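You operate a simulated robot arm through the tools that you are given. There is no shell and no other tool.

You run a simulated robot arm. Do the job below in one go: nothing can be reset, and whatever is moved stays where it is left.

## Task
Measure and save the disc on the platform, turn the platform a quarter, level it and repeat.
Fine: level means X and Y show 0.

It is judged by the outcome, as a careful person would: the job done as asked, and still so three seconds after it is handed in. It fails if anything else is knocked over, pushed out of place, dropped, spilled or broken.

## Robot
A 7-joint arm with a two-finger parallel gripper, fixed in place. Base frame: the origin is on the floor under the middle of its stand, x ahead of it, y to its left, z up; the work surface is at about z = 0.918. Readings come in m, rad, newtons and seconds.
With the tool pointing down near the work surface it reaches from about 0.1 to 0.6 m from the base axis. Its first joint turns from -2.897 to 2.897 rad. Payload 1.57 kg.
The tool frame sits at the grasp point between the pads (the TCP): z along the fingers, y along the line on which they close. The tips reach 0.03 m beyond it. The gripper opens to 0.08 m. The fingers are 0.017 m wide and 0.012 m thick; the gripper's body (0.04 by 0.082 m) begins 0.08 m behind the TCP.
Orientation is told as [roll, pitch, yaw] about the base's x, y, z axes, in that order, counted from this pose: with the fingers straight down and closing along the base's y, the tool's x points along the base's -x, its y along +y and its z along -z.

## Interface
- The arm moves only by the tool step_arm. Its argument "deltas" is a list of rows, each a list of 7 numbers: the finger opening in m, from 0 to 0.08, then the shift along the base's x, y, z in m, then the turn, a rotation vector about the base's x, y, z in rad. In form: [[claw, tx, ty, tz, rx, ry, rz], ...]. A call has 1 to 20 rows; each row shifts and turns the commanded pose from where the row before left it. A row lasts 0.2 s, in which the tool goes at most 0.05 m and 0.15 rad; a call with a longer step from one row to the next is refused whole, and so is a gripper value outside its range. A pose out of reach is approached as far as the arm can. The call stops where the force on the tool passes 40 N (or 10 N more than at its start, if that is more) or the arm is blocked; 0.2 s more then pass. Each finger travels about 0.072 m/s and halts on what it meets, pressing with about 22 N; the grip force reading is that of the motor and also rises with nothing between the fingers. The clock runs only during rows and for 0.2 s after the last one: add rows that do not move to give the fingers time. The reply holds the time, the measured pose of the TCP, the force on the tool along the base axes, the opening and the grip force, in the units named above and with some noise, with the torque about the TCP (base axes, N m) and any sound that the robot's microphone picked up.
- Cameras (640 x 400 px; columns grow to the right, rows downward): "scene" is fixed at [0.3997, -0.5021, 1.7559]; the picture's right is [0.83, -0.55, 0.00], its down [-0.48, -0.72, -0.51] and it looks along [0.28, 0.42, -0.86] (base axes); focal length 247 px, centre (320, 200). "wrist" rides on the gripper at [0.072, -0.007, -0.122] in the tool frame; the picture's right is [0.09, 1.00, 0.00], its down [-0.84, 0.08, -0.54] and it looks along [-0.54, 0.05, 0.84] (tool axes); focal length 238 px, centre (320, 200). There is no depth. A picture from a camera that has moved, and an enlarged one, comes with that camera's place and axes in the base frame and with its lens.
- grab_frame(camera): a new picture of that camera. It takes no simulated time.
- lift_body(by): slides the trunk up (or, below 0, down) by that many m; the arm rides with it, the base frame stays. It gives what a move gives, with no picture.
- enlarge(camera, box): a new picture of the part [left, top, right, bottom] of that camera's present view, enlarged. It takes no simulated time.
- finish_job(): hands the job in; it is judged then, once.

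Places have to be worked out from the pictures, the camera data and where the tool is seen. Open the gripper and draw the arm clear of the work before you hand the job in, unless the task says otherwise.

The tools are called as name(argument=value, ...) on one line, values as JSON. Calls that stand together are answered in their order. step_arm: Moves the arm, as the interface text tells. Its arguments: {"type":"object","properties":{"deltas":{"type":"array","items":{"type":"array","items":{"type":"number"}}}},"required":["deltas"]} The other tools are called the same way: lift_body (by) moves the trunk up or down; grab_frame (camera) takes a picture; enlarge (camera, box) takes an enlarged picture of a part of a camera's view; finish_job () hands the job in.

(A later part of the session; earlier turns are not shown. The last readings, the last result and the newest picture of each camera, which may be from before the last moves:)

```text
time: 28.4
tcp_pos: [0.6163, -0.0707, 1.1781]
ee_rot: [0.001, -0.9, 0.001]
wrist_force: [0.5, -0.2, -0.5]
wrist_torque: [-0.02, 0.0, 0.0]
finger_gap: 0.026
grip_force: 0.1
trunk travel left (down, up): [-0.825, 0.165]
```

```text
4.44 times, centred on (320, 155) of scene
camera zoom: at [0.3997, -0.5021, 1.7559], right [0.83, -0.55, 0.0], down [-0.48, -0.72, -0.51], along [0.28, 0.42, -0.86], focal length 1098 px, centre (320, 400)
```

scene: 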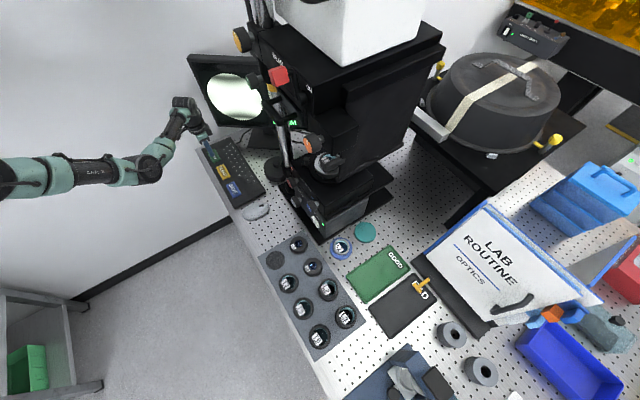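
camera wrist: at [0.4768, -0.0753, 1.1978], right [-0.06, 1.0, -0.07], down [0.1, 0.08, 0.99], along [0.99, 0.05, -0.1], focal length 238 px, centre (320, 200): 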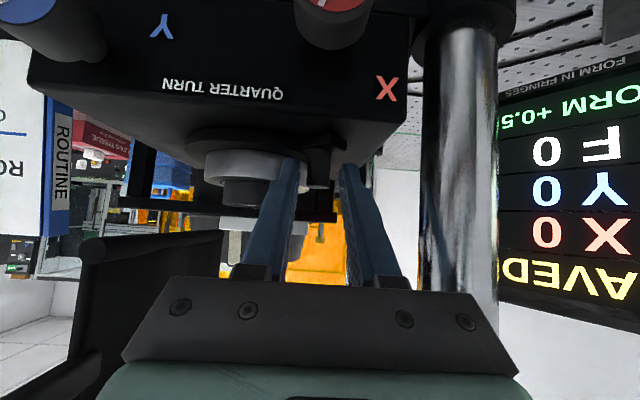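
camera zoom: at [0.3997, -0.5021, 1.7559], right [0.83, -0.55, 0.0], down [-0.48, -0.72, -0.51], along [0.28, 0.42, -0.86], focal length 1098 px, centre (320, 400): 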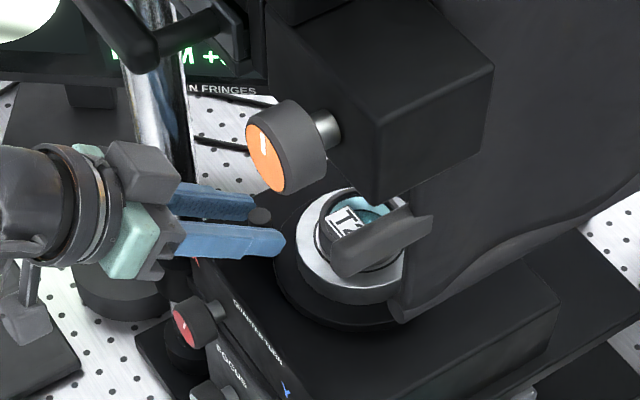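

The fingers straddle the peg properly. I narrow to 20 mm and sweep the first 30° of the arc towards the front, then check.

step_arm(deltas=[[0.02, 0, 0, 0, 0, 0, 0], [0.02, -0.00485, -0.00536, 0, 0, 0, 0], [0.02, -0.00421, -0.00586, 0, 0, 0, 0], [0.02, -0.00358, -0.00628, 0, 0, 0, 0], [0.02, -0.0029, -0.00661, 0, 0, 0, 0], [0.02, -0.0022, -0.00688, 0, 0, 0, 0]])

grab_frame(camera="wrist")

enlarge(camera="scene", box=[250, 110, 390, 200])

```text
time: 29.8
tcp_pos: [0.5979, -0.102, 1.1802]
ee_rot: [0.0, -0.901, -0.002]
wrist_force: [-0.9, 0.8, 0.8]
wrist_torque: [0.05, -0.02, 0.07]
finger_gap: 0.0203
grip_force: 0.2
trunk travel left (down, up): [-0.825, 0.165]
```

```text
taken
camera wrist: at [0.4584, -0.1078, 1.1992], right [-0.06, 1.0, -0.07], down [0.09, 0.08, 0.99], along [0.99, 0.05, -0.1], focal length 238 px, centre (320, 200)
```

wrist: 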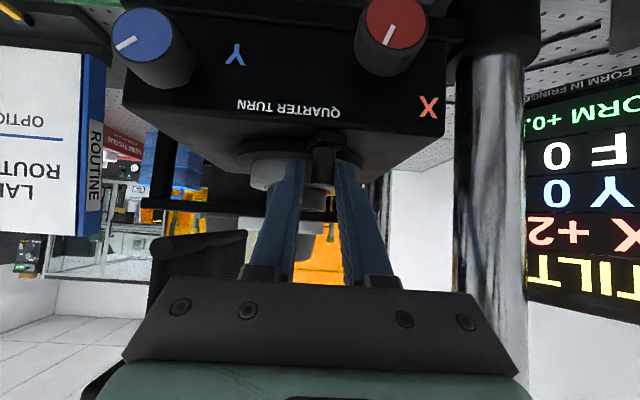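

```text
4.44 times, centred on (320, 155) of scene
camera zoom: at [0.3997, -0.5021, 1.7559], right [0.83, -0.55, 0.0], down [-0.48, -0.72, -0.51], along [0.28, 0.42, -0.86], focal length 1098 px, centre (320, 400)
```

zoom: 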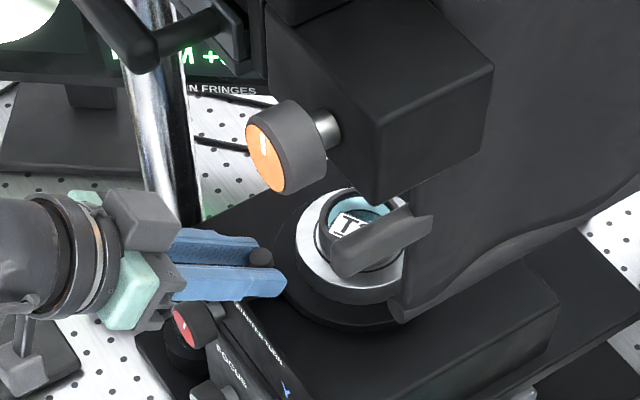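

The platform turns freely this way (screen now TILT, X +2). I continue along the arc to about 78°.

step_arm(deltas=[[0.02, -0.00147, -0.00707, 0, 0, 0, 0], [0.02, -0.00071, -0.00719, 0, 0, 0, 0], [0.02, 4e-05, -0.00722, 0, 0, 0, 0], [0.02, 0.00078, -0.00718, 0, 0, 0, 0], [0.02, 0.00154, -0.00706, 0, 0, 0, 0], [0.02, 0.00227, -0.00686, 0, 0, 0, 0], [0.02, 0.00298, -0.00657, 0, 0, 0, 0], [0.02, 0.00364, -0.00624, 0, 0, 0, 0]])

grab_frame(camera="wrist")

enlarge(camera="scene", box=[250, 110, 390, 200])

```text
time: 31.6
tcp_pos: [0.6074, -0.1569, 1.18]
ee_rot: [0.0, -0.899, -0.001]
wrist_force: [-0.5, 0.4, -0.1]
wrist_torque: [-0.02, 0.03, -0.03]
finger_gap: 0.0203
grip_force: 0.0
trunk travel left (down, up): [-0.825, 0.165]
```

```text
taken
camera wrist: at [0.468, -0.1628, 1.1987], right [-0.06, 1.0, -0.07], down [0.1, 0.08, 0.99], along [0.99, 0.05, -0.1], focal length 238 px, centre (320, 200)
```

wrist: 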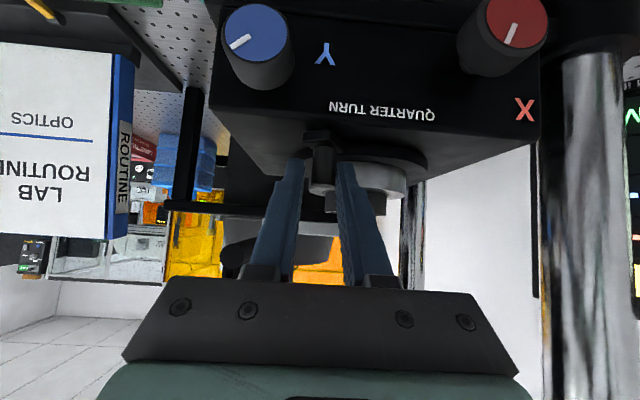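

```text
4.44 times, centred on (320, 155) of scene
camera zoom: at [0.3997, -0.5021, 1.7559], right [0.83, -0.55, 0.0], down [-0.48, -0.72, -0.51], along [0.28, 0.42, -0.86], focal length 1098 px, centre (320, 400)
```

zoom: 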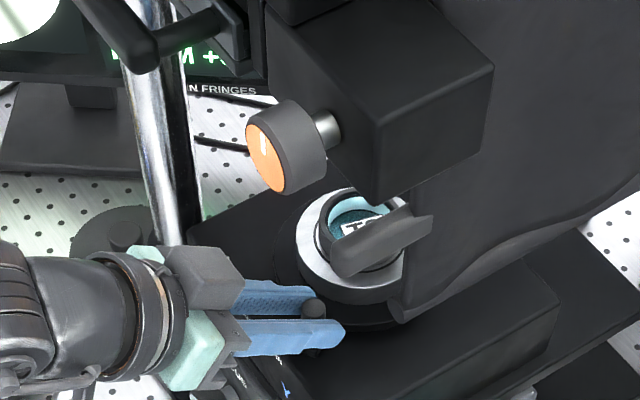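

At about 78° with little resistance. I go on in smaller steps to feel for a stop or detent near 90°.

step_arm(deltas=[[0.02, 0.0021, -0.0031, 0, 0, 0, 0], [0.02, 0.0022, -0.00285, 0, 0, 0, 0], [0.02, 0.0024, -0.00275, 0, 0, 0, 0], [0.02, 0.0025, -0.0026, 0, 0, 0, 0]])

enlarge(camera="wrist", box=[220, 110, 420, 235])

enlarge(camera="scene", box=[250, 110, 390, 200])

```text
time: 32.6
tcp_pos: [0.6162, -0.169, 1.1803]
ee_rot: [0.0, -0.9, 0.0]
wrist_force: [0.3, 0.1, -0.1]
wrist_torque: [0.0, -0.01, 0.0]
finger_gap: 0.02
grip_force: 0.0
trunk travel left (down, up): [-0.825, 0.165]
```

```text
3.20 times, centred on (320, 172) of wrist
camera zoom: at [0.477, -0.1743, 1.1989], right [-0.06, 1.0, -0.07], down [0.09, 0.08, 0.99], along [0.99, 0.05, -0.1], focal length 763 px, centre (320, 288)
```

zoom: 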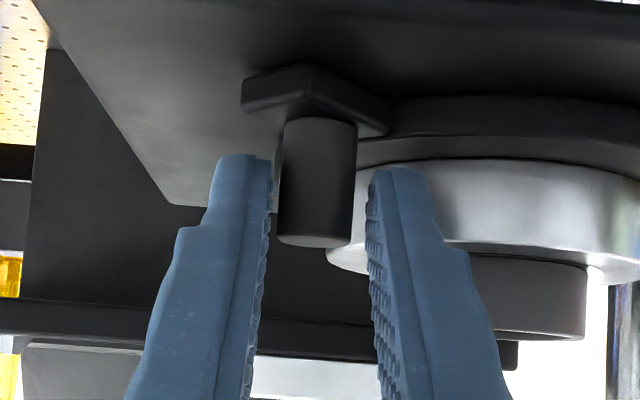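

```text
4.44 times, centred on (320, 155) of scene
camera zoom: at [0.3997, -0.5021, 1.7559], right [0.83, -0.55, 0.0], down [-0.48, -0.72, -0.51], along [0.28, 0.42, -0.86], focal length 1098 px, centre (320, 400)
```

zoom: 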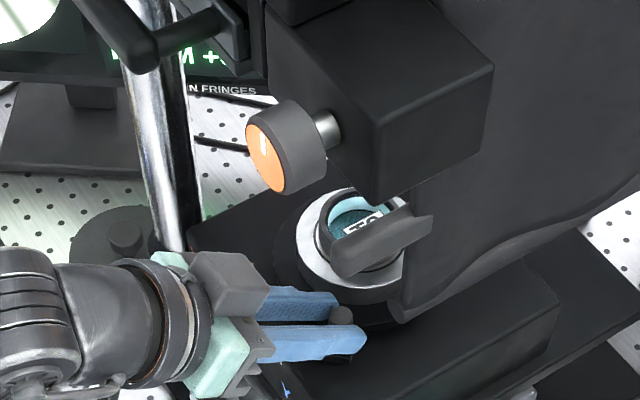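

The peg now stands between the fingers at about y = -0.168, i.e. about 90° from its start. I open slightly and back straight out to view platform and screen.

step_arm(deltas=[[0.028, 0, 0, 0, 0, 0, 0], [0.028, -0.015, 0, 0, 0, 0, 0], [0.028, -0.03, 0, 0, 0, 0, 0], [0.028, -0.04, 0, 0, 0, 0, 0], [0.028, -0.04, 0.01, 0.01, 0, 0, 0], [0.028, -0.04, 0.02, 0.02, 0, 0, 0], [0.06, -0.02, 0.02, 0.02, 0, 0, 0]])

grab_frame(camera="wrist")

enlarge(camera="wrist", box=[230, 80, 470, 230])

enlarge(camera="scene", box=[250, 110, 390, 200])

```text
time: 34.2
tcp_pos: [0.4336, -0.1177, 1.2297]
ee_rot: [0.001, -0.9, 0.0]
wrist_force: [0.5, -0.6, 0.4]
wrist_torque: [-0.02, -0.02, -0.01]
finger_gap: 0.0603
grip_force: 0.0
trunk travel left (down, up): [-0.825, 0.165]
```

```text
taken
camera wrist: at [0.2916, -0.1232, 1.2487], right [-0.06, 1.0, -0.07], down [0.1, 0.08, 0.99], along [0.99, 0.05, -0.1], focal length 238 px, centre (320, 200)
```

wrist: 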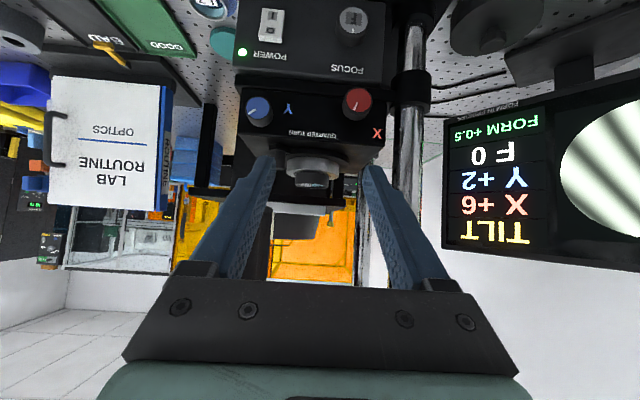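

```text
2.67 times, centred on (350, 155) of wrist
camera zoom: at [0.2916, -0.1232, 1.2487], right [-0.06, 1.0, -0.07], down [0.1, 0.08, 0.99], along [0.99, 0.05, -0.1], focal length 636 px, centre (240, 320)
```

zoom: 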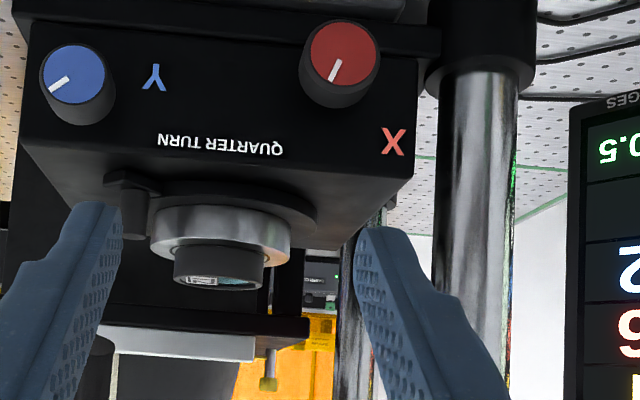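

```text
4.44 times, centred on (320, 155) of scene
camera zoom: at [0.3997, -0.5021, 1.7559], right [0.83, -0.55, 0.0], down [-0.48, -0.72, -0.51], along [0.28, 0.42, -0.86], focal length 1098 px, centre (320, 400)
```

zoom: 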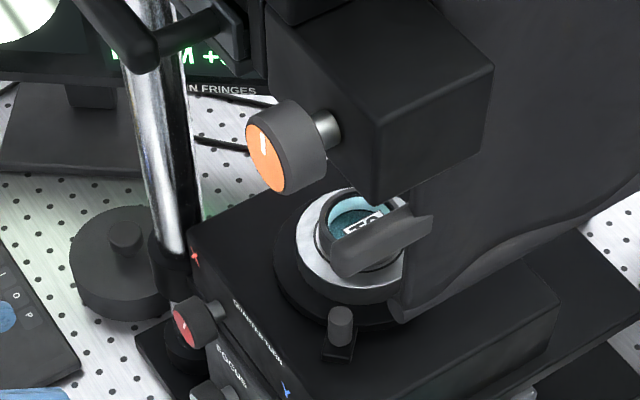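

The screen now reads TILT, X +6, Y +2. Before levelling, I return to the starting viewpoint to compare the label and peg angle with the first picture and verify the quarter turn.

step_arm(deltas=[[0.08, -0.01, -0.007, 0.03, 0, 0.1, 0], [0.08, -0.01, -0.007, 0.03, 0, 0.1, 0], [0.08, 0.0, -0.007, 0.03, 0, 0.1, 0], [0.08, 0.0, -0.007, 0.02, 0, 0.1, 0], [0.08, 0.01, -0.007, 0.02, 0, 0.1, 0], [0.08, 0.01, -0.007, 0.01, 0, 0.1, 0], [0.08, 0.01, -0.007, 0, 0, 0.1, 0], [0.08, 0.01, -0.006, 0, 0, 0.1, 0], [0.08, 0.0104, 0, -0.0009, 0, 0.1, 0], [0.08, 0, 0, 0, 0, 0, 0]])

enlarge(camera="wrist", box=[280, 190, 400, 290])

grab_frame(camera="wrist")

```text
time: 36.4
tcp_pos: [0.4608, -0.1739, 1.3682]
ee_rot: [0.0, 0.001, -0.001]
wrist_force: [0.4, -0.2, 0.0]
wrist_torque: [0.0, 0.02, 0.05]
finger_gap: 0.0801
grip_force: 0.1
out of reach, approached as far as the arm can: row 2
trunk travel left (down, up): [-0.825, 0.165]
```

```text
4.00 times, centred on (340, 240) of wrist
camera zoom: at [0.3905, -0.179, 1.4902], right [-0.09, 1.0, 0.0], down [0.84, 0.08, 0.54], along [0.54, 0.05, -0.84], focal length 953 px, centre (240, 40)
```

zoom: 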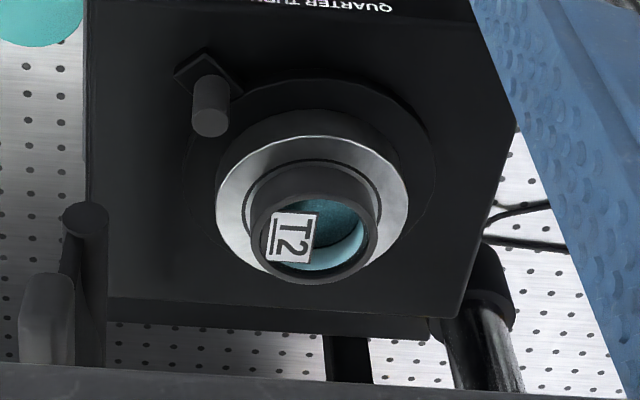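

```text
taken
camera wrist: at [0.3905, -0.179, 1.4902], right [-0.09, 1.0, 0.0], down [0.84, 0.08, 0.54], along [0.54, 0.05, -0.84], focal length 238 px, centre (320, 200)
```

wrist: 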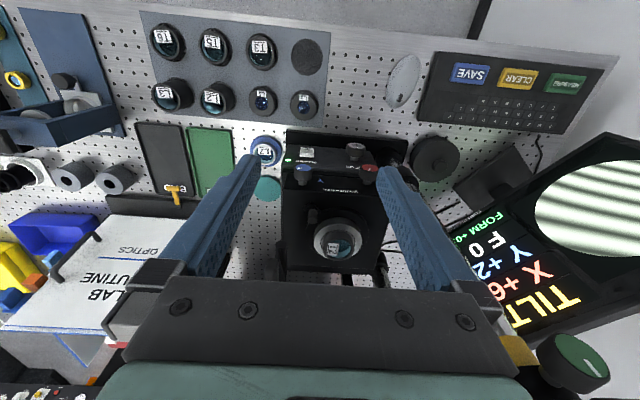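

The label and peg have rotated by 90° (label edge directions within ~2°). Now the levelling: I tilt the tool to horizontal in front of the red X knob, whose face I place at (0.565, -0.071, 1.098).

step_arm(deltas=[[0.06, 0, 0.0065, -0.01, 0, -0.1, 0], [0.06, 0, 0.0065, -0.017, 0, -0.1, 0], [0.06, 0, 0.0065, -0.017, 0, -0.1, 0], [0.06, 0, 0.0065, -0.017, 0, -0.1, 0], [0.06, 0, 0.0065, -0.017, 0, -0.1, 0], [0.06, 0, 0.0065, -0.017, 0, -0.1, 0], [0.06, 0, 0.0065, -0.017, 0, -0.1, 0], [0.06, 0, 0.0065, -0.017, 0, -0.1, 0], [0.06, 0, 0.0065, -0.017, 0, -0.1, 0], [0.06, 0, 0.0065, -0.017, 0, -0.1, 0], [0.06, 0, 0.0065, -0.017, 0, -0.1, 0], [0.06, 0, 0.0065, -0.017, 0, -0.1, 0], [0.06, 0, 0.0065, -0.017, 0, -0.1, 0], [0.06, 0, 0.0065, -0.017, 0, -0.1, 0], [0.06, 0, 0.0065, -0.017, 0, -0.1, 0], [0.06, 0.005, 0.0065, -0.017, 0, -0.071, 0], [0.06, 0, 0, 0, 0, 0, 0]])

grab_frame(camera="wrist")

grab_frame(camera="scene")

```text
time: 40.0
tcp_pos: [0.4674, -0.0683, 1.1041]
ee_rot: [-2.992, -1.57, 2.991]
wrist_force: [0.5, 0.7, -0.1]
wrist_torque: [-0.04, -0.02, 0.0]
finger_gap: 0.0598
grip_force: 0.0
trunk travel left (down, up): [-0.825, 0.165]
```

```text
taken
camera wrist: at [0.3457, -0.0744, 1.0319], right [0.0, 1.0, -0.09], down [-0.54, 0.08, 0.84], along [0.84, 0.05, 0.54], focal length 238 px, centre (320, 200)
```

wrist: 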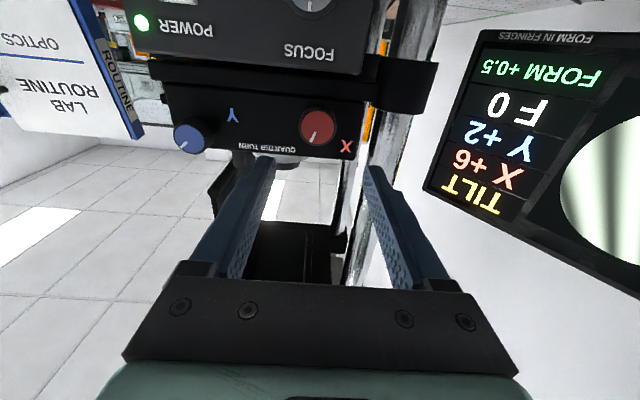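

```text
taken
```

scene: 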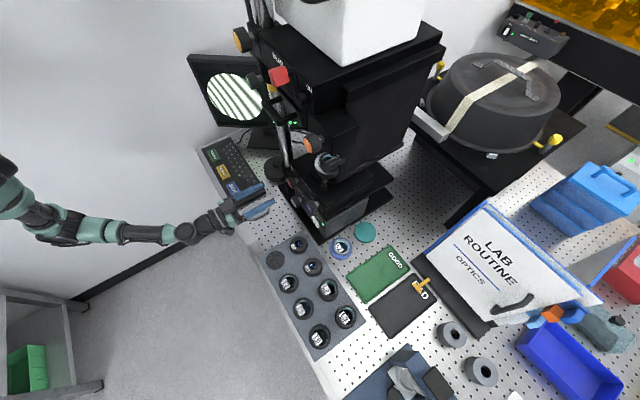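

The knobs and the screen are both visible here. I enlarge to refine knob positions.

enlarge(camera="wrist", box=[150, 80, 390, 200])

enlarge(camera="scene", box=[200, 130, 360, 240])

```text
2.67 times, centred on (270, 140) of wrist
camera zoom: at [0.3457, -0.0744, 1.0319], right [0.0, 1.0, -0.09], down [-0.54, 0.08, 0.84], along [0.84, 0.05, 0.54], focal length 636 px, centre (453, 360)
```

zoom: 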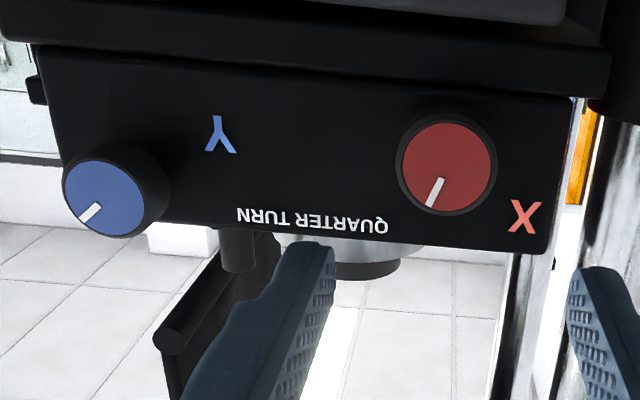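

```text
3.64 times, centred on (280, 185) of scene
camera zoom: at [0.3997, -0.5021, 1.7559], right [0.83, -0.55, 0.0], down [-0.48, -0.72, -0.51], along [0.28, 0.42, -0.86], focal length 899 px, centre (466, 254)
```

zoom: 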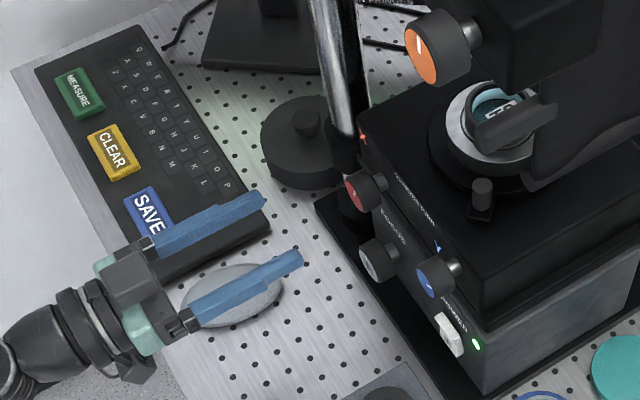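

Refined: red knob face at (0.567, -0.070, 1.094), diameter ~32 mm, stage front at x ≈ 0.597; a collar of the post lies at y > -0.023, so I open only to 46 mm. I move to just in front of the red knob.

step_arm(deltas=[[0.046, 0, -0.0015, -0.005, 0, 0, 0], [0.046, 0.01, 0, -0.005, 0, 0, 0], [0.046, 0.02, 0, 0, 0, 0, 0], [0.046, 0.02, 0, 0, 0, 0, 0], [0.046, 0, 0, 0, 0, 0, 0]])

grab_frame(camera="wrist")

enlarge(camera="scene", box=[230, 150, 350, 230])

```text
time: 41.2
tcp_pos: [0.5178, -0.0695, 1.093]
ee_rot: [2.657, -1.57, -2.661]
wrist_force: [-0.5, 1.7, 0.1]
wrist_torque: [0.01, 0.02, 0.0]
finger_gap: 0.0461
grip_force: 0.0
trunk travel left (down, up): [-0.825, 0.165]
```

```text
taken
camera wrist: at [0.3956, -0.076, 1.0211], right [0.0, 1.0, -0.09], down [-0.54, 0.08, 0.84], along [0.84, 0.05, 0.54], focal length 238 px, centre (320, 200)
```

wrist: 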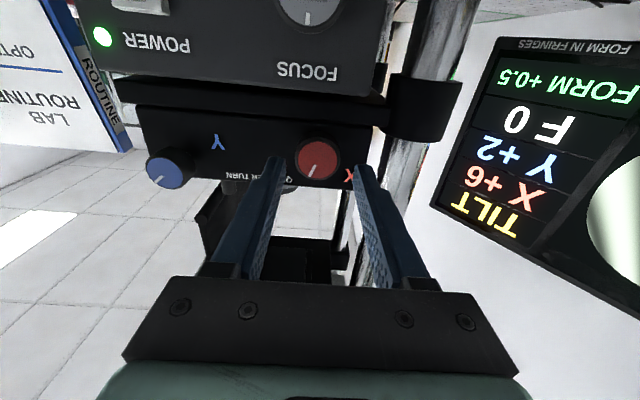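

```text
5.00 times, centred on (290, 190) of scene
camera zoom: at [0.3997, -0.5021, 1.7559], right [0.83, -0.55, 0.0], down [-0.48, -0.72, -0.51], along [0.28, 0.42, -0.86], focal length 1236 px, centre (470, 250)
```

zoom: 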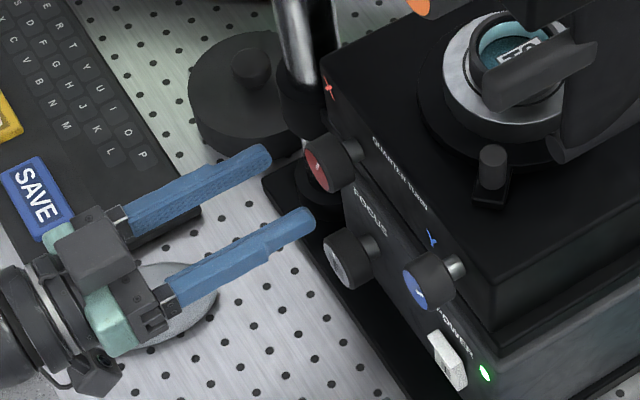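

Aligned with the knob (y ≈ -0.071, z ≈ 1.093). I advance 38 mm so the pads surround it, without closing yet.

step_arm(deltas=[[0.046, 0.015, -0.001, 0, 0, 0, 0], [0.046, 0.015, 0, 0, 0, 0, 0], [0.046, 0.009, 0, 0, 0, 0, 0]])

grab_frame(camera="wrist")

enlarge(camera="scene", box=[230, 150, 350, 230])

```text
time: 42.0
tcp_pos: [0.5567, -0.071, 1.0945]
ee_rot: [1.943, -1.572, -1.942]
wrist_force: [-0.1, -0.5, -0.3]
wrist_torque: [0.04, 0.02, -0.02]
finger_gap: 0.0463
grip_force: 0.1
trunk travel left (down, up): [-0.825, 0.165]
```

```text
taken
camera wrist: at [0.4351, -0.0775, 1.0215], right [0.0, 1.0, -0.09], down [-0.54, 0.08, 0.84], along [0.84, 0.05, 0.54], focal length 238 px, centre (320, 200)
```

wrist: 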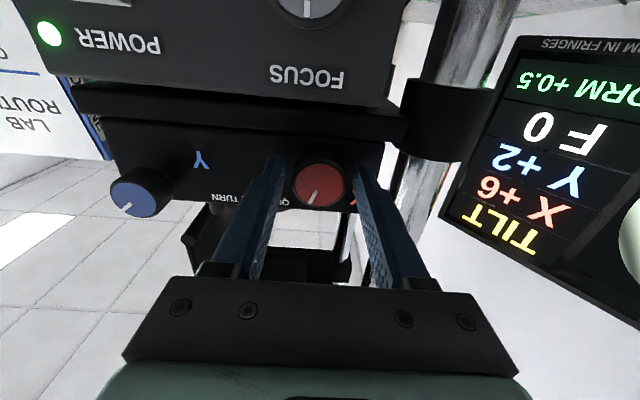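

```text
5.00 times, centred on (290, 190) of scene
camera zoom: at [0.3997, -0.5021, 1.7559], right [0.83, -0.55, 0.0], down [-0.48, -0.72, -0.51], along [0.28, 0.42, -0.86], focal length 1236 px, centre (470, 250)
```

zoom: 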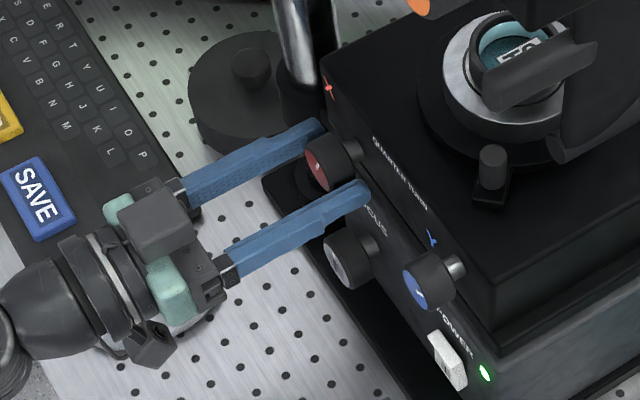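

The knob sits centred between the pads and the screen is readable from here. I close on the knob.

step_arm(deltas=[[0.036, 0, 0, 0, 0, 0, 0], [0.028, 0, 0, 0, 0, 0, 0], [0.028, 0, 0, 0, 0, 0, 0]])

enlarge(camera="wrist", box=[230, 120, 640, 270])

```text
time: 42.8
tcp_pos: [0.5565, -0.072, 1.0938]
ee_rot: [2.843, -1.571, -2.845]
wrist_force: [1.1, -0.5, -0.7]
wrist_torque: [0.01, 0.02, -0.03]
finger_gap: 0.0357
grip_force: 42.9
trunk travel left (down, up): [-0.825, 0.165]
```

```text
1.56 times, centred on (435, 195) of wrist
camera zoom: at [0.4351, -0.0777, 1.0216], right [0.0, 1.0, -0.09], down [-0.54, 0.08, 0.84], along [0.84, 0.05, 0.54], focal length 372 px, centre (140, 208)
```

zoom: 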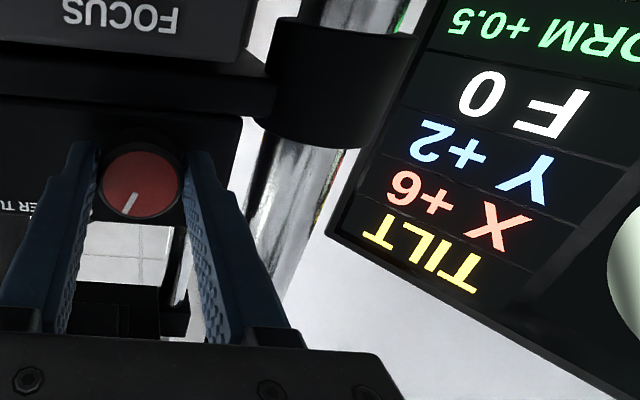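

Gripped at 35.7 mm. I turn the knob +0.2 rad about x (clockwise seen from the robot) and watch X.

step_arm(deltas=[[0.028, 0, 0, 0, 0.1, 0, 0], [0.028, 0, 0, 0, 0.1, 0, 0]])

grab_frame(camera="wrist")

```text
time: 43.4
tcp_pos: [0.557, -0.0721, 1.0942]
ee_rot: [1.573, -1.369, -1.573]
wrist_force: [0.5, 2.3, 0.5]
wrist_torque: [0.0, 0.14, -0.14]
finger_gap: 0.0358
grip_force: 42.6
trunk travel left (down, up): [-0.825, 0.165]
```

```text
taken
camera wrist: at [0.4351, -0.0629, 1.0218], right [0.0, 0.99, 0.11], down [-0.54, -0.09, 0.84], along [0.84, -0.06, 0.54], focal length 238 px, centre (320, 200)
```

wrist: 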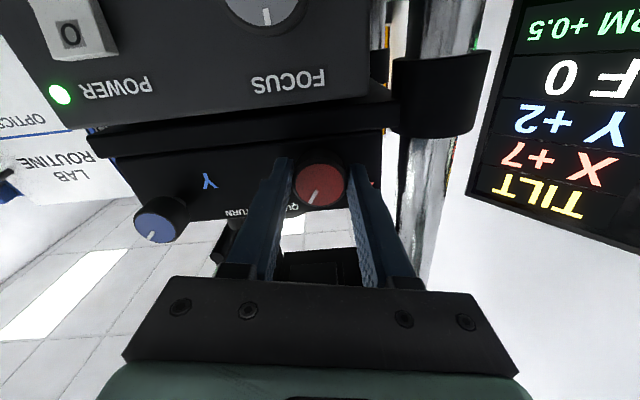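

X went to +7, so the other direction is needed. I turn back -0.6 rad and read again.

step_arm(deltas=[[0.028, 0, 0, 0, -0.1, 0, 0], [0.028, 0, 0, 0, -0.1, 0, 0], [0.028, 0, 0, 0, -0.1, 0, 0], [0.028, 0, 0, 0, -0.1, 0, 0], [0.028, 0, 0, 0, -0.1, 0, 0], [0.028, 0, 0, 0, -0.1, 0, 0]])

grab_frame(camera="wrist")

enlarge(camera="scene", box=[180, 30, 360, 230])

```text
time: 44.8
tcp_pos: [0.5566, -0.0728, 1.095]
ee_rot: [-1.572, -1.169, 1.571]
wrist_force: [3.0, -1.5, -0.7]
wrist_torque: [0.0, -0.52, 0.5]
finger_gap: 0.0354
grip_force: 42.5
trunk travel left (down, up): [-0.825, 0.165]
```

```text
taken
camera wrist: at [0.435, -0.1059, 1.0302], right [0.0, 0.88, -0.47], down [-0.54, 0.4, 0.74], along [0.84, 0.26, 0.48], focal length 238 px, centre (320, 200)
```

wrist: 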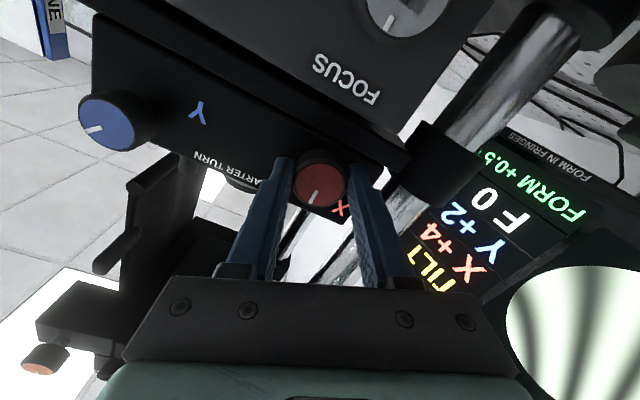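

```text
2.00 times, centred on (270, 130) of scene
camera zoom: at [0.3997, -0.5021, 1.7559], right [0.83, -0.55, 0.0], down [-0.48, -0.72, -0.51], along [0.28, 0.42, -0.86], focal length 494 px, centre (420, 340)
```

zoom: 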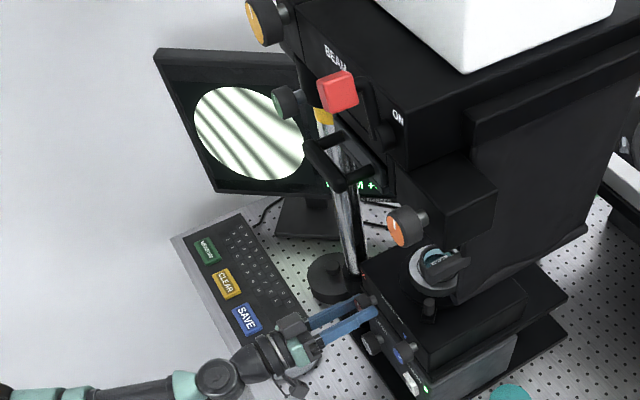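

0.2 rad per count: X is now +4. I continue -0.4 rad and check torque and reading.

step_arm(deltas=[[0.028, 0, 0, 0, -0.1, 0, 0], [0.028, 0, 0, 0, -0.1, 0, 0], [0.028, 0, 0, 0, -0.1, 0, 0], [0.028, 0, 0, 0, -0.1, 0, 0]])

grab_frame(camera="wrist")

```text
time: 45.8
tcp_pos: [0.5567, -0.0728, 1.0939]
ee_rot: [-1.575, -0.77, 1.574]
wrist_force: [5.9, -4.3, 5.9]
wrist_torque: [0.04, 0.15, -0.08]
finger_gap: 0.0358
grip_force: 42.7
trunk travel left (down, up): [-0.825, 0.165]
```

```text
taken
camera wrist: at [0.4351, -0.1285, 1.0487], right [0.0, 0.63, -0.78], down [-0.54, 0.66, 0.53], along [0.84, 0.42, 0.34], focal length 238 px, centre (320, 200)
```

wrist: 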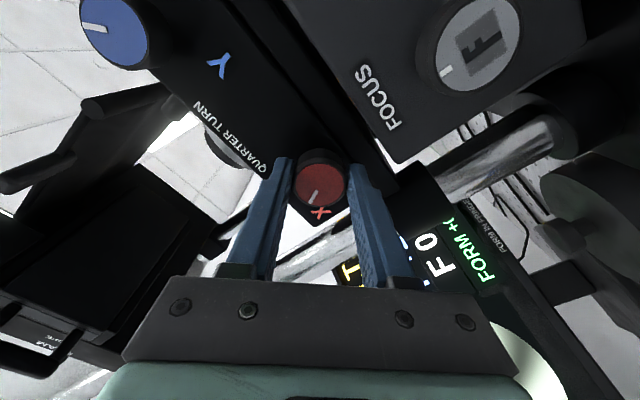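

Forces are small (≤ 9 N). Two counts should remain, so I turn another -0.4 rad.

step_arm(deltas=[[0.028, 0, 0, 0, -0.1, 0, 0], [0.028, 0, 0, 0, -0.1, 0, 0], [0.028, 0, 0, 0, -0.1, 0, 0], [0.028, 0, 0, 0, -0.1, 0, 0]])

enlarge(camera="scene", box=[180, 40, 300, 130])

grab_frame(camera="wrist")

```text
time: 46.8
tcp_pos: [0.5572, -0.0732, 1.0943]
ee_rot: [-1.575, -0.369, 1.573]
wrist_force: [14.6, -13.1, 14.0]
wrist_torque: [0.03, -0.35, 1.2]
finger_gap: 0.0359
grip_force: 42.9
trunk travel left (down, up): [-0.825, 0.165]
```

```text
4.44 times, centred on (240, 85) of scene
camera zoom: at [0.3997, -0.5021, 1.7559], right [0.83, -0.55, 0.0], down [-0.48, -0.72, -0.51], along [0.28, 0.42, -0.86], focal length 1098 px, centre (676, 711)
```

zoom: 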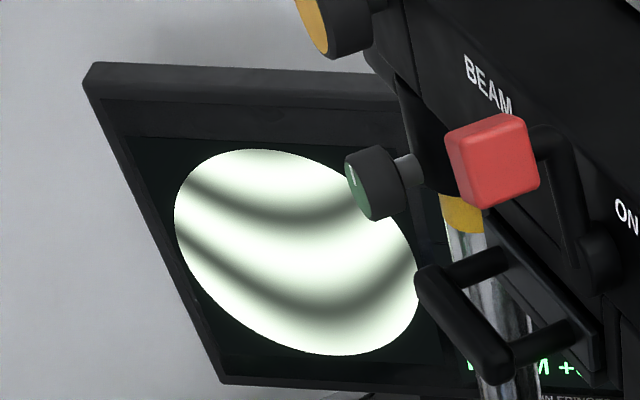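

```text
taken
camera wrist: at [0.4351, -0.1422, 1.0747], right [0.0, 0.27, -0.96], down [-0.54, 0.81, 0.23], along [0.84, 0.52, 0.15], focal length 238 px, centre (320, 200)
```

wrist: 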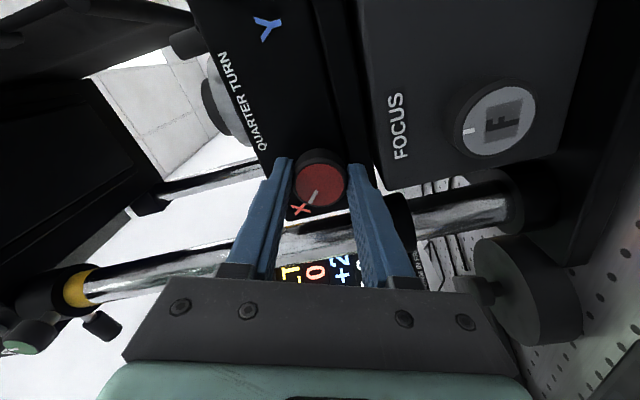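

Between the fingers the screen shows X 0 and Y +2. Forces have built up a bit, so I release the knob and back straight out.

step_arm(deltas=[[0.04, 0, 0, 0, 0, 0, 0], [0.046, 0, 0, 0, 0, 0, 0], [0.046, 0, 0, 0, 0, 0, 0], [0.046, -0.015, 0, 0, 0, 0, 0], [0.046, -0.03, 0, 0, 0, 0, 0], [0.046, -0.03, 0, 0, 0, 0, 0]])

grab_frame(camera="wrist")

```text
time: 48.2
tcp_pos: [0.4837, -0.0713, 1.0944]
ee_rot: [-1.57, -0.369, 1.572]
wrist_force: [-0.8, -0.1, 0.3]
wrist_torque: [-0.01, 0.0, -0.01]
finger_gap: 0.046
grip_force: 0.0
out of reach, approached as far as the arm can: row 6
trunk travel left (down, up): [-0.825, 0.165]
```

```text
taken
camera wrist: at [0.362, -0.1408, 1.0747], right [0.0, 0.27, -0.96], down [-0.54, 0.81, 0.23], along [0.84, 0.52, 0.15], focal length 238 px, centre (320, 200)
```

wrist: 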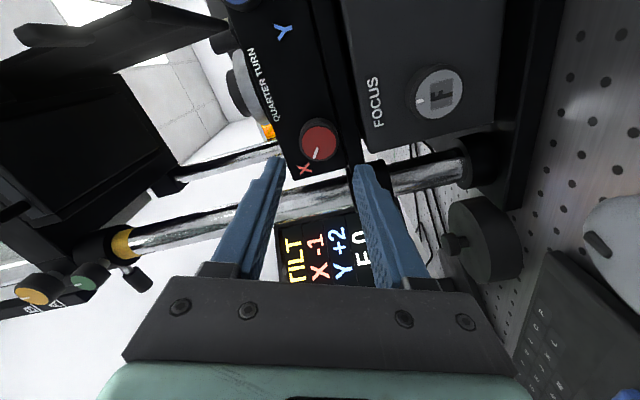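

I enlarge to read the X value precisely after the release.

enlarge(camera="wrist", box=[270, 200, 400, 290])

enlarge(camera="scene", box=[180, 40, 300, 130])

```text
4.44 times, centred on (335, 245) of wrist
camera zoom: at [0.362, -0.1408, 1.0747], right [0.0, 0.27, -0.96], down [-0.54, 0.81, 0.23], along [0.84, 0.52, 0.15], focal length 1059 px, centre (253, 0)
```

zoom: 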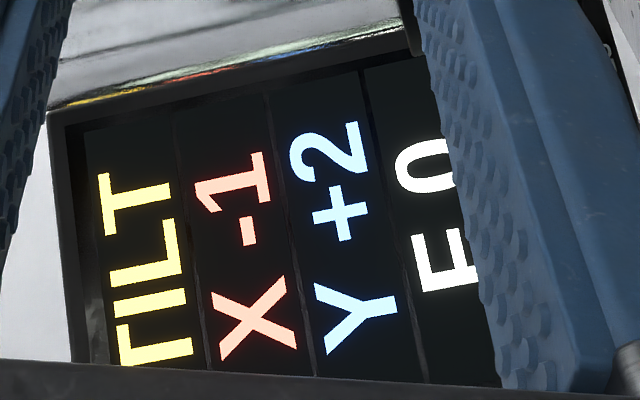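

```text
4.44 times, centred on (240, 85) of scene
camera zoom: at [0.3997, -0.5021, 1.7559], right [0.83, -0.55, 0.0], down [-0.48, -0.72, -0.51], along [0.28, 0.42, -0.86], focal length 1098 px, centre (676, 711)
```

zoom: 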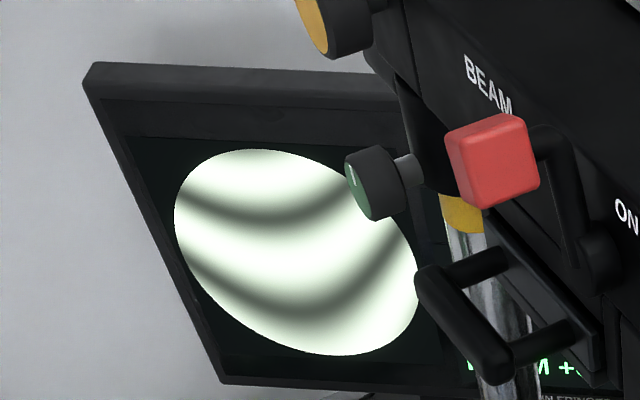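

X reads -1 after release, so a slight turn back (+) is needed. I roll the hand back by +1.0 rad here (clear of the knob) so the screen is readable while gripping.

step_arm(deltas=[[0.046, 0, 0, 0, 0.1, 0, 0], [0.046, 0, 0, 0, 0.1, 0, 0], [0.046, 0, 0, 0, 0.1, 0, 0], [0.046, 0, 0, 0, 0.1, 0, 0], [0.046, 0, 0, 0, 0.1, 0, 0], [0.046, 0, 0, 0, 0.1, 0, 0], [0.046, 0, 0, 0, 0.1, 0, 0], [0.046, 0, 0, 0, 0.1, 0, 0], [0.046, 0, 0, 0, 0.1, 0, 0], [0.046, 0, 0, 0, 0.1, 0, 0], [0.046, 0, 0, 0, 0, 0, 0]])

grab_frame(camera="wrist")

enlarge(camera="wrist", box=[150, 80, 390, 200])

```text
time: 50.6
tcp_pos: [0.4832, -0.0724, 1.0956]
ee_rot: [-1.575, -1.37, 1.574]
wrist_force: [0.2, -0.4, 0.5]
wrist_torque: [-0.01, 0.03, 0.0]
finger_gap: 0.0462
grip_force: 0.0
trunk travel left (down, up): [-0.825, 0.165]
```

```text
taken
camera wrist: at [0.3618, -0.0928, 1.0271], right [0.0, 0.96, -0.29], down [-0.54, 0.24, 0.8], along [0.84, 0.16, 0.52], focal length 238 px, centre (320, 200)
```

wrist: 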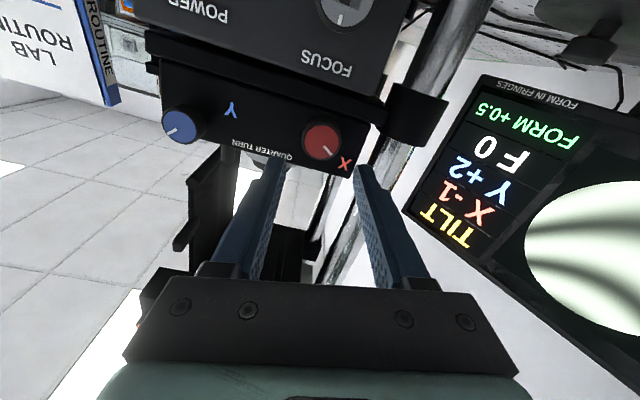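

```text
2.67 times, centred on (270, 140) of wrist
camera zoom: at [0.3618, -0.0928, 1.0271], right [0.0, 0.96, -0.29], down [-0.54, 0.24, 0.8], along [0.84, 0.16, 0.52], focal length 636 px, centre (453, 360)
```

zoom: 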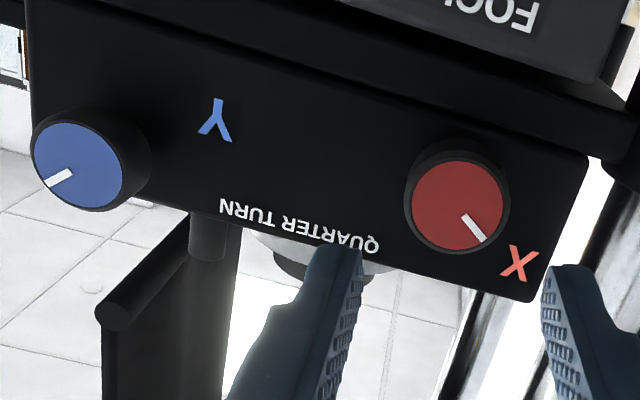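

X knob axis is at (y -0.070, z 1.095). I shift y by +2 mm, advance and grip again, then turn +0.1 rad.

step_arm(deltas=[[0.046, 0.02, 0.002, 0, 0, 0, 0], [0.046, 0.03, 0, 0, 0, 0, 0], [0.046, 0.0235, 0, 0, 0, 0, 0], [0.046, 0, 0, 0, 0, 0, 0], [0.036, 0, 0, 0, 0, 0, 0], [0.028, 0, 0, 0, 0, 0, 0], [0.028, 0, 0, 0, 0, 0, 0]])

grab_frame(camera="wrist")

```text
time: 52.2
tcp_pos: [0.5568, -0.0722, 1.0972]
ee_rot: [-1.576, -1.371, 1.571]
wrist_force: [3.8, -7.2, 1.7]
wrist_torque: [-0.04, 0.04, -0.25]
finger_gap: 0.0358
grip_force: 42.7
trunk travel left (down, up): [-0.825, 0.165]
```

```text
taken
camera wrist: at [0.4355, -0.0911, 1.0273], right [0.0, 0.96, -0.29], down [-0.54, 0.24, 0.8], along [0.84, 0.15, 0.52], focal length 238 px, centre (320, 200)
```

wrist: 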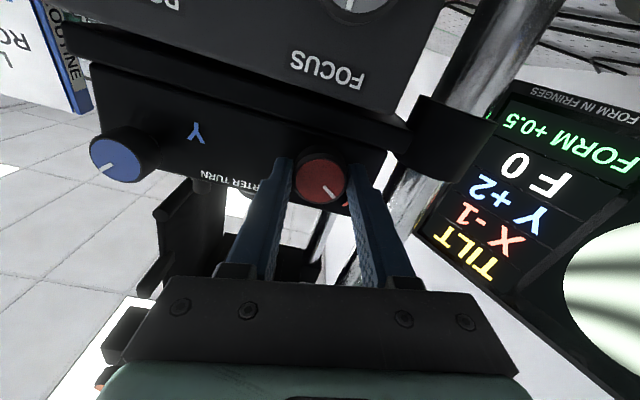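

Side force of -7 N shows the true knob axis is back at y ≈ -0.072; I relieve that and turn +0.1 rad.

step_arm(deltas=[[0.028, 0, -0.002, 0, 0, 0, 0], [0.028, 0, 0, 0, 0.05, 0, 0], [0.028, 0, 0, 0, 0.05, 0, 0]])

enlarge(camera="wrist", box=[400, 70, 640, 290])

```text
time: 53.0
tcp_pos: [0.5562, -0.0709, 1.0973]
ee_rot: [-1.582, -1.472, 1.585]
wrist_force: [-1.3, -1.9, 2.9]
wrist_torque: [-0.02, 0.14, -0.32]
finger_gap: 0.0356
grip_force: 42.2
trunk travel left (down, up): [-0.825, 0.165]
```

```text
1.82 times, centred on (520, 180) of wrist
camera zoom: at [0.4355, -0.0849, 1.0255], right [0.0, 0.98, -0.19], down [-0.54, 0.16, 0.82], along [0.84, 0.1, 0.53], focal length 433 px, centre (-44, 236)
```

zoom: 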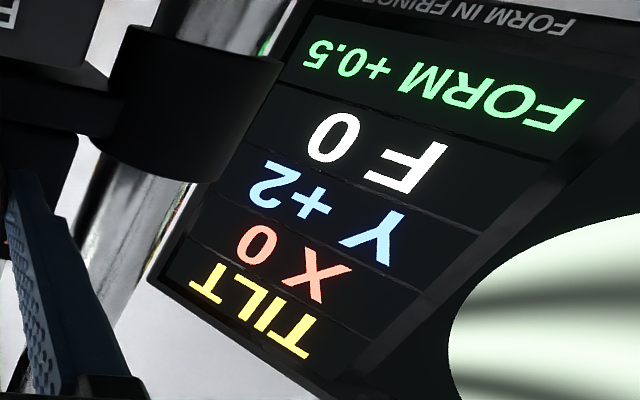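

X reads 0. I release, back out and check that it stays 0.

step_arm(deltas=[[0.04, 0, 0, 0, 0, 0, 0], [0.046, 0, 0, 0, 0, 0, 0], [0.046, -0.015, 0, 0, 0, 0, 0], [0.046, -0.03, 0, 0, 0, 0, 0], [0.046, -0.03, 0, 0, 0, 0, 0], [0.046, 0, 0, 0, 0, 0, 0]])

grab_frame(camera="wrist")

enlarge(camera="wrist", box=[380, 50, 640, 270])

enlarge(camera="wrist", box=[130, 60, 390, 200])

```text
time: 54.4
tcp_pos: [0.4817, -0.072, 1.0975]
ee_rot: [-1.577, -1.471, 1.577]
wrist_force: [0.3, -0.5, 0.2]
wrist_torque: [0.03, -0.02, 0.01]
finger_gap: 0.0458
grip_force: 0.1
trunk travel left (down, up): [-0.825, 0.165]
```

```text
taken
camera wrist: at [0.3611, -0.085, 1.0257], right [0.0, 0.98, -0.19], down [-0.54, 0.16, 0.82], along [0.84, 0.1, 0.53], focal length 238 px, centre (320, 200)
```

wrist: 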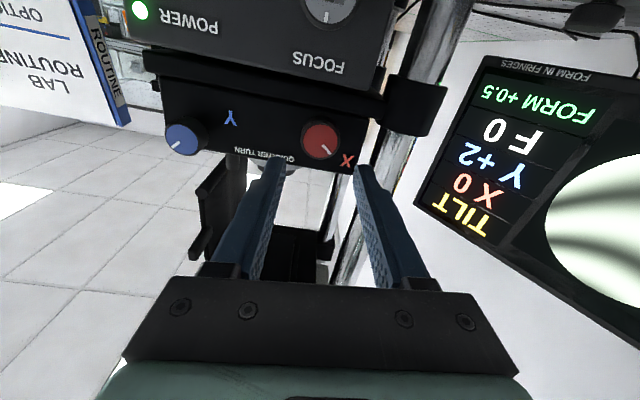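

```text
1.82 times, centred on (510, 160) of wrist
camera zoom: at [0.3611, -0.085, 1.0257], right [0.0, 0.98, -0.19], down [-0.54, 0.16, 0.82], along [0.84, 0.1, 0.53], focal length 433 px, centre (-26, 273)
```

zoom: 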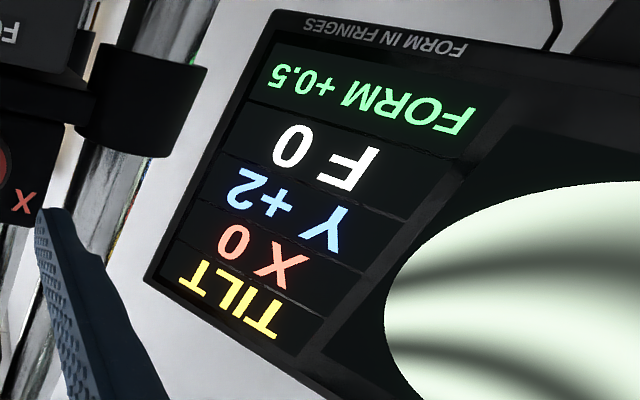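

```text
2.46 times, centred on (260, 130) of wrist
camera zoom: at [0.3611, -0.085, 1.0257], right [0.0, 0.98, -0.19], down [-0.54, 0.16, 0.82], along [0.84, 0.1, 0.53], focal length 587 px, centre (468, 372)
```

zoom: 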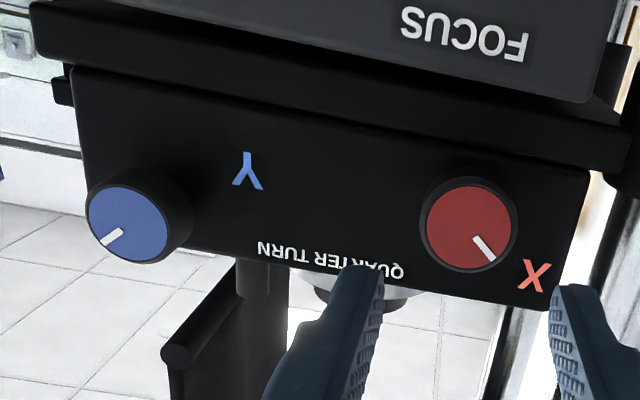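

X holds at 0. Next the blue Y knob at about (0.567, -0.192, 1.117): I move across in front of it with the roll set back to zero.

step_arm(deltas=[[0.046, 0, -0.03, 0.005, 0.05, 0, 0], [0.046, 0, -0.03, 0.005, 0.05, 0, 0], [0.046, 0, -0.03, 0.005, 0, 0, 0], [0.046, 0, -0.03, 0.0045, 0, 0, 0], [0.046, 0, 0, 0, 0, 0, 0]])

grab_frame(camera="wrist")

enlarge(camera="wrist", box=[230, 90, 410, 190])

enlarge(camera="scene", box=[230, 150, 350, 230])

```text
time: 55.6
tcp_pos: [0.4818, -0.1916, 1.1164]
ee_rot: [-2.453, -1.572, 2.457]
wrist_force: [-0.4, 0.1, 0.5]
wrist_torque: [0.0, 0.01, -0.02]
finger_gap: 0.046
grip_force: 0.0
trunk travel left (down, up): [-0.825, 0.165]
```

```text
taken
camera wrist: at [0.36, -0.1976, 1.0435], right [0.0, 1.0, -0.09], down [-0.54, 0.08, 0.84], along [0.84, 0.05, 0.54], focal length 238 px, centre (320, 200)
```

wrist: 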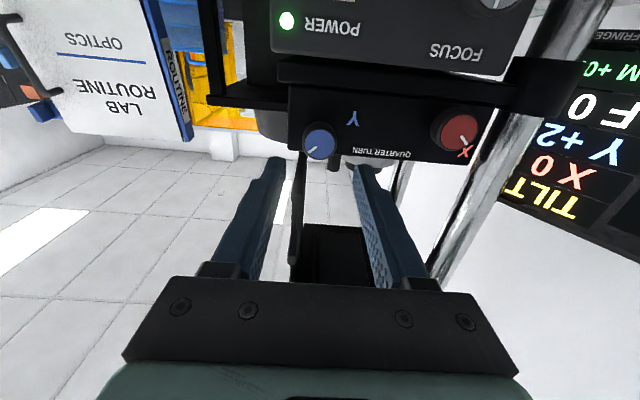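

```text
3.56 times, centred on (320, 140) of wrist
camera zoom: at [0.36, -0.1976, 1.0435], right [0.0, 1.0, -0.09], down [-0.54, 0.08, 0.84], along [0.84, 0.05, 0.54], focal length 848 px, centre (320, 413)
```

zoom: 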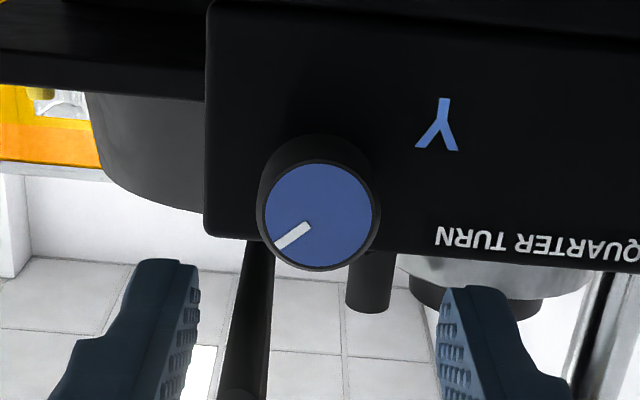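

```text
5.00 times, centred on (290, 190) of scene
camera zoom: at [0.3997, -0.5021, 1.7559], right [0.83, -0.55, 0.0], down [-0.48, -0.72, -0.51], along [0.28, 0.42, -0.86], focal length 1236 px, centre (470, 250)
```

zoom: 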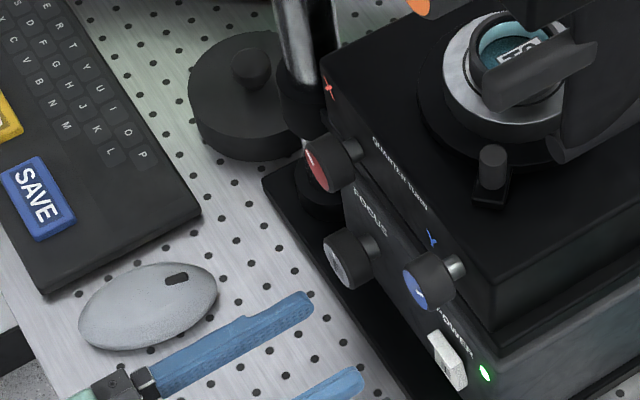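

Y knob axis is at (y -0.191, z 1.117), aligned within 1 mm. I advance and grip it.

step_arm(deltas=[[0.046, 0.03, 0, 0.001, 0, 0, 0], [0.046, 0.03, 0, 0, 0, 0, 0], [0.046, 0.015, 0, 0, 0, 0, 0], [0.046, 0, 0, 0, 0, 0, 0], [0.038, 0, 0, 0, 0, 0, 0], [0.028, 0, 0, 0, 0, 0, 0], [0.028, 0, 0, 0, 0, 0, 0]])

grab_frame(camera="wrist")

enlarge(camera="scene", box=[180, 40, 340, 230])

```text
time: 57.2
tcp_pos: [0.5564, -0.1923, 1.1175]
ee_rot: [-2.322, -1.572, 2.322]
wrist_force: [0.5, 2.4, -0.6]
wrist_torque: [0.05, -0.05, 0.07]
finger_gap: 0.0315
grip_force: 39.8
trunk travel left (down, up): [-0.825, 0.165]
```

```text
taken
camera wrist: at [0.4358, -0.1979, 1.0446], right [0.0, 1.0, -0.09], down [-0.54, 0.08, 0.84], along [0.84, 0.05, 0.54], focal length 238 px, centre (320, 200)
```

wrist: 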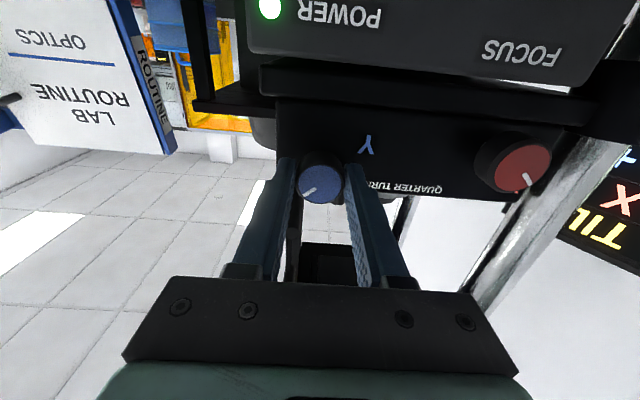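

```text
2.11 times, centred on (260, 135) of scene
camera zoom: at [0.3997, -0.5021, 1.7559], right [0.83, -0.55, 0.0], down [-0.48, -0.72, -0.51], along [0.28, 0.42, -0.86], focal length 520 px, centre (446, 337)
```

zoom: 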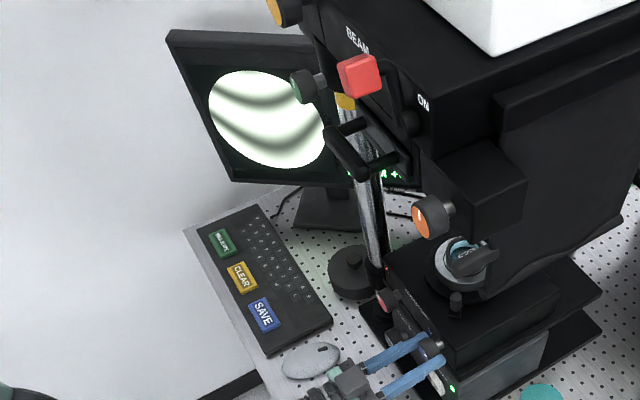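

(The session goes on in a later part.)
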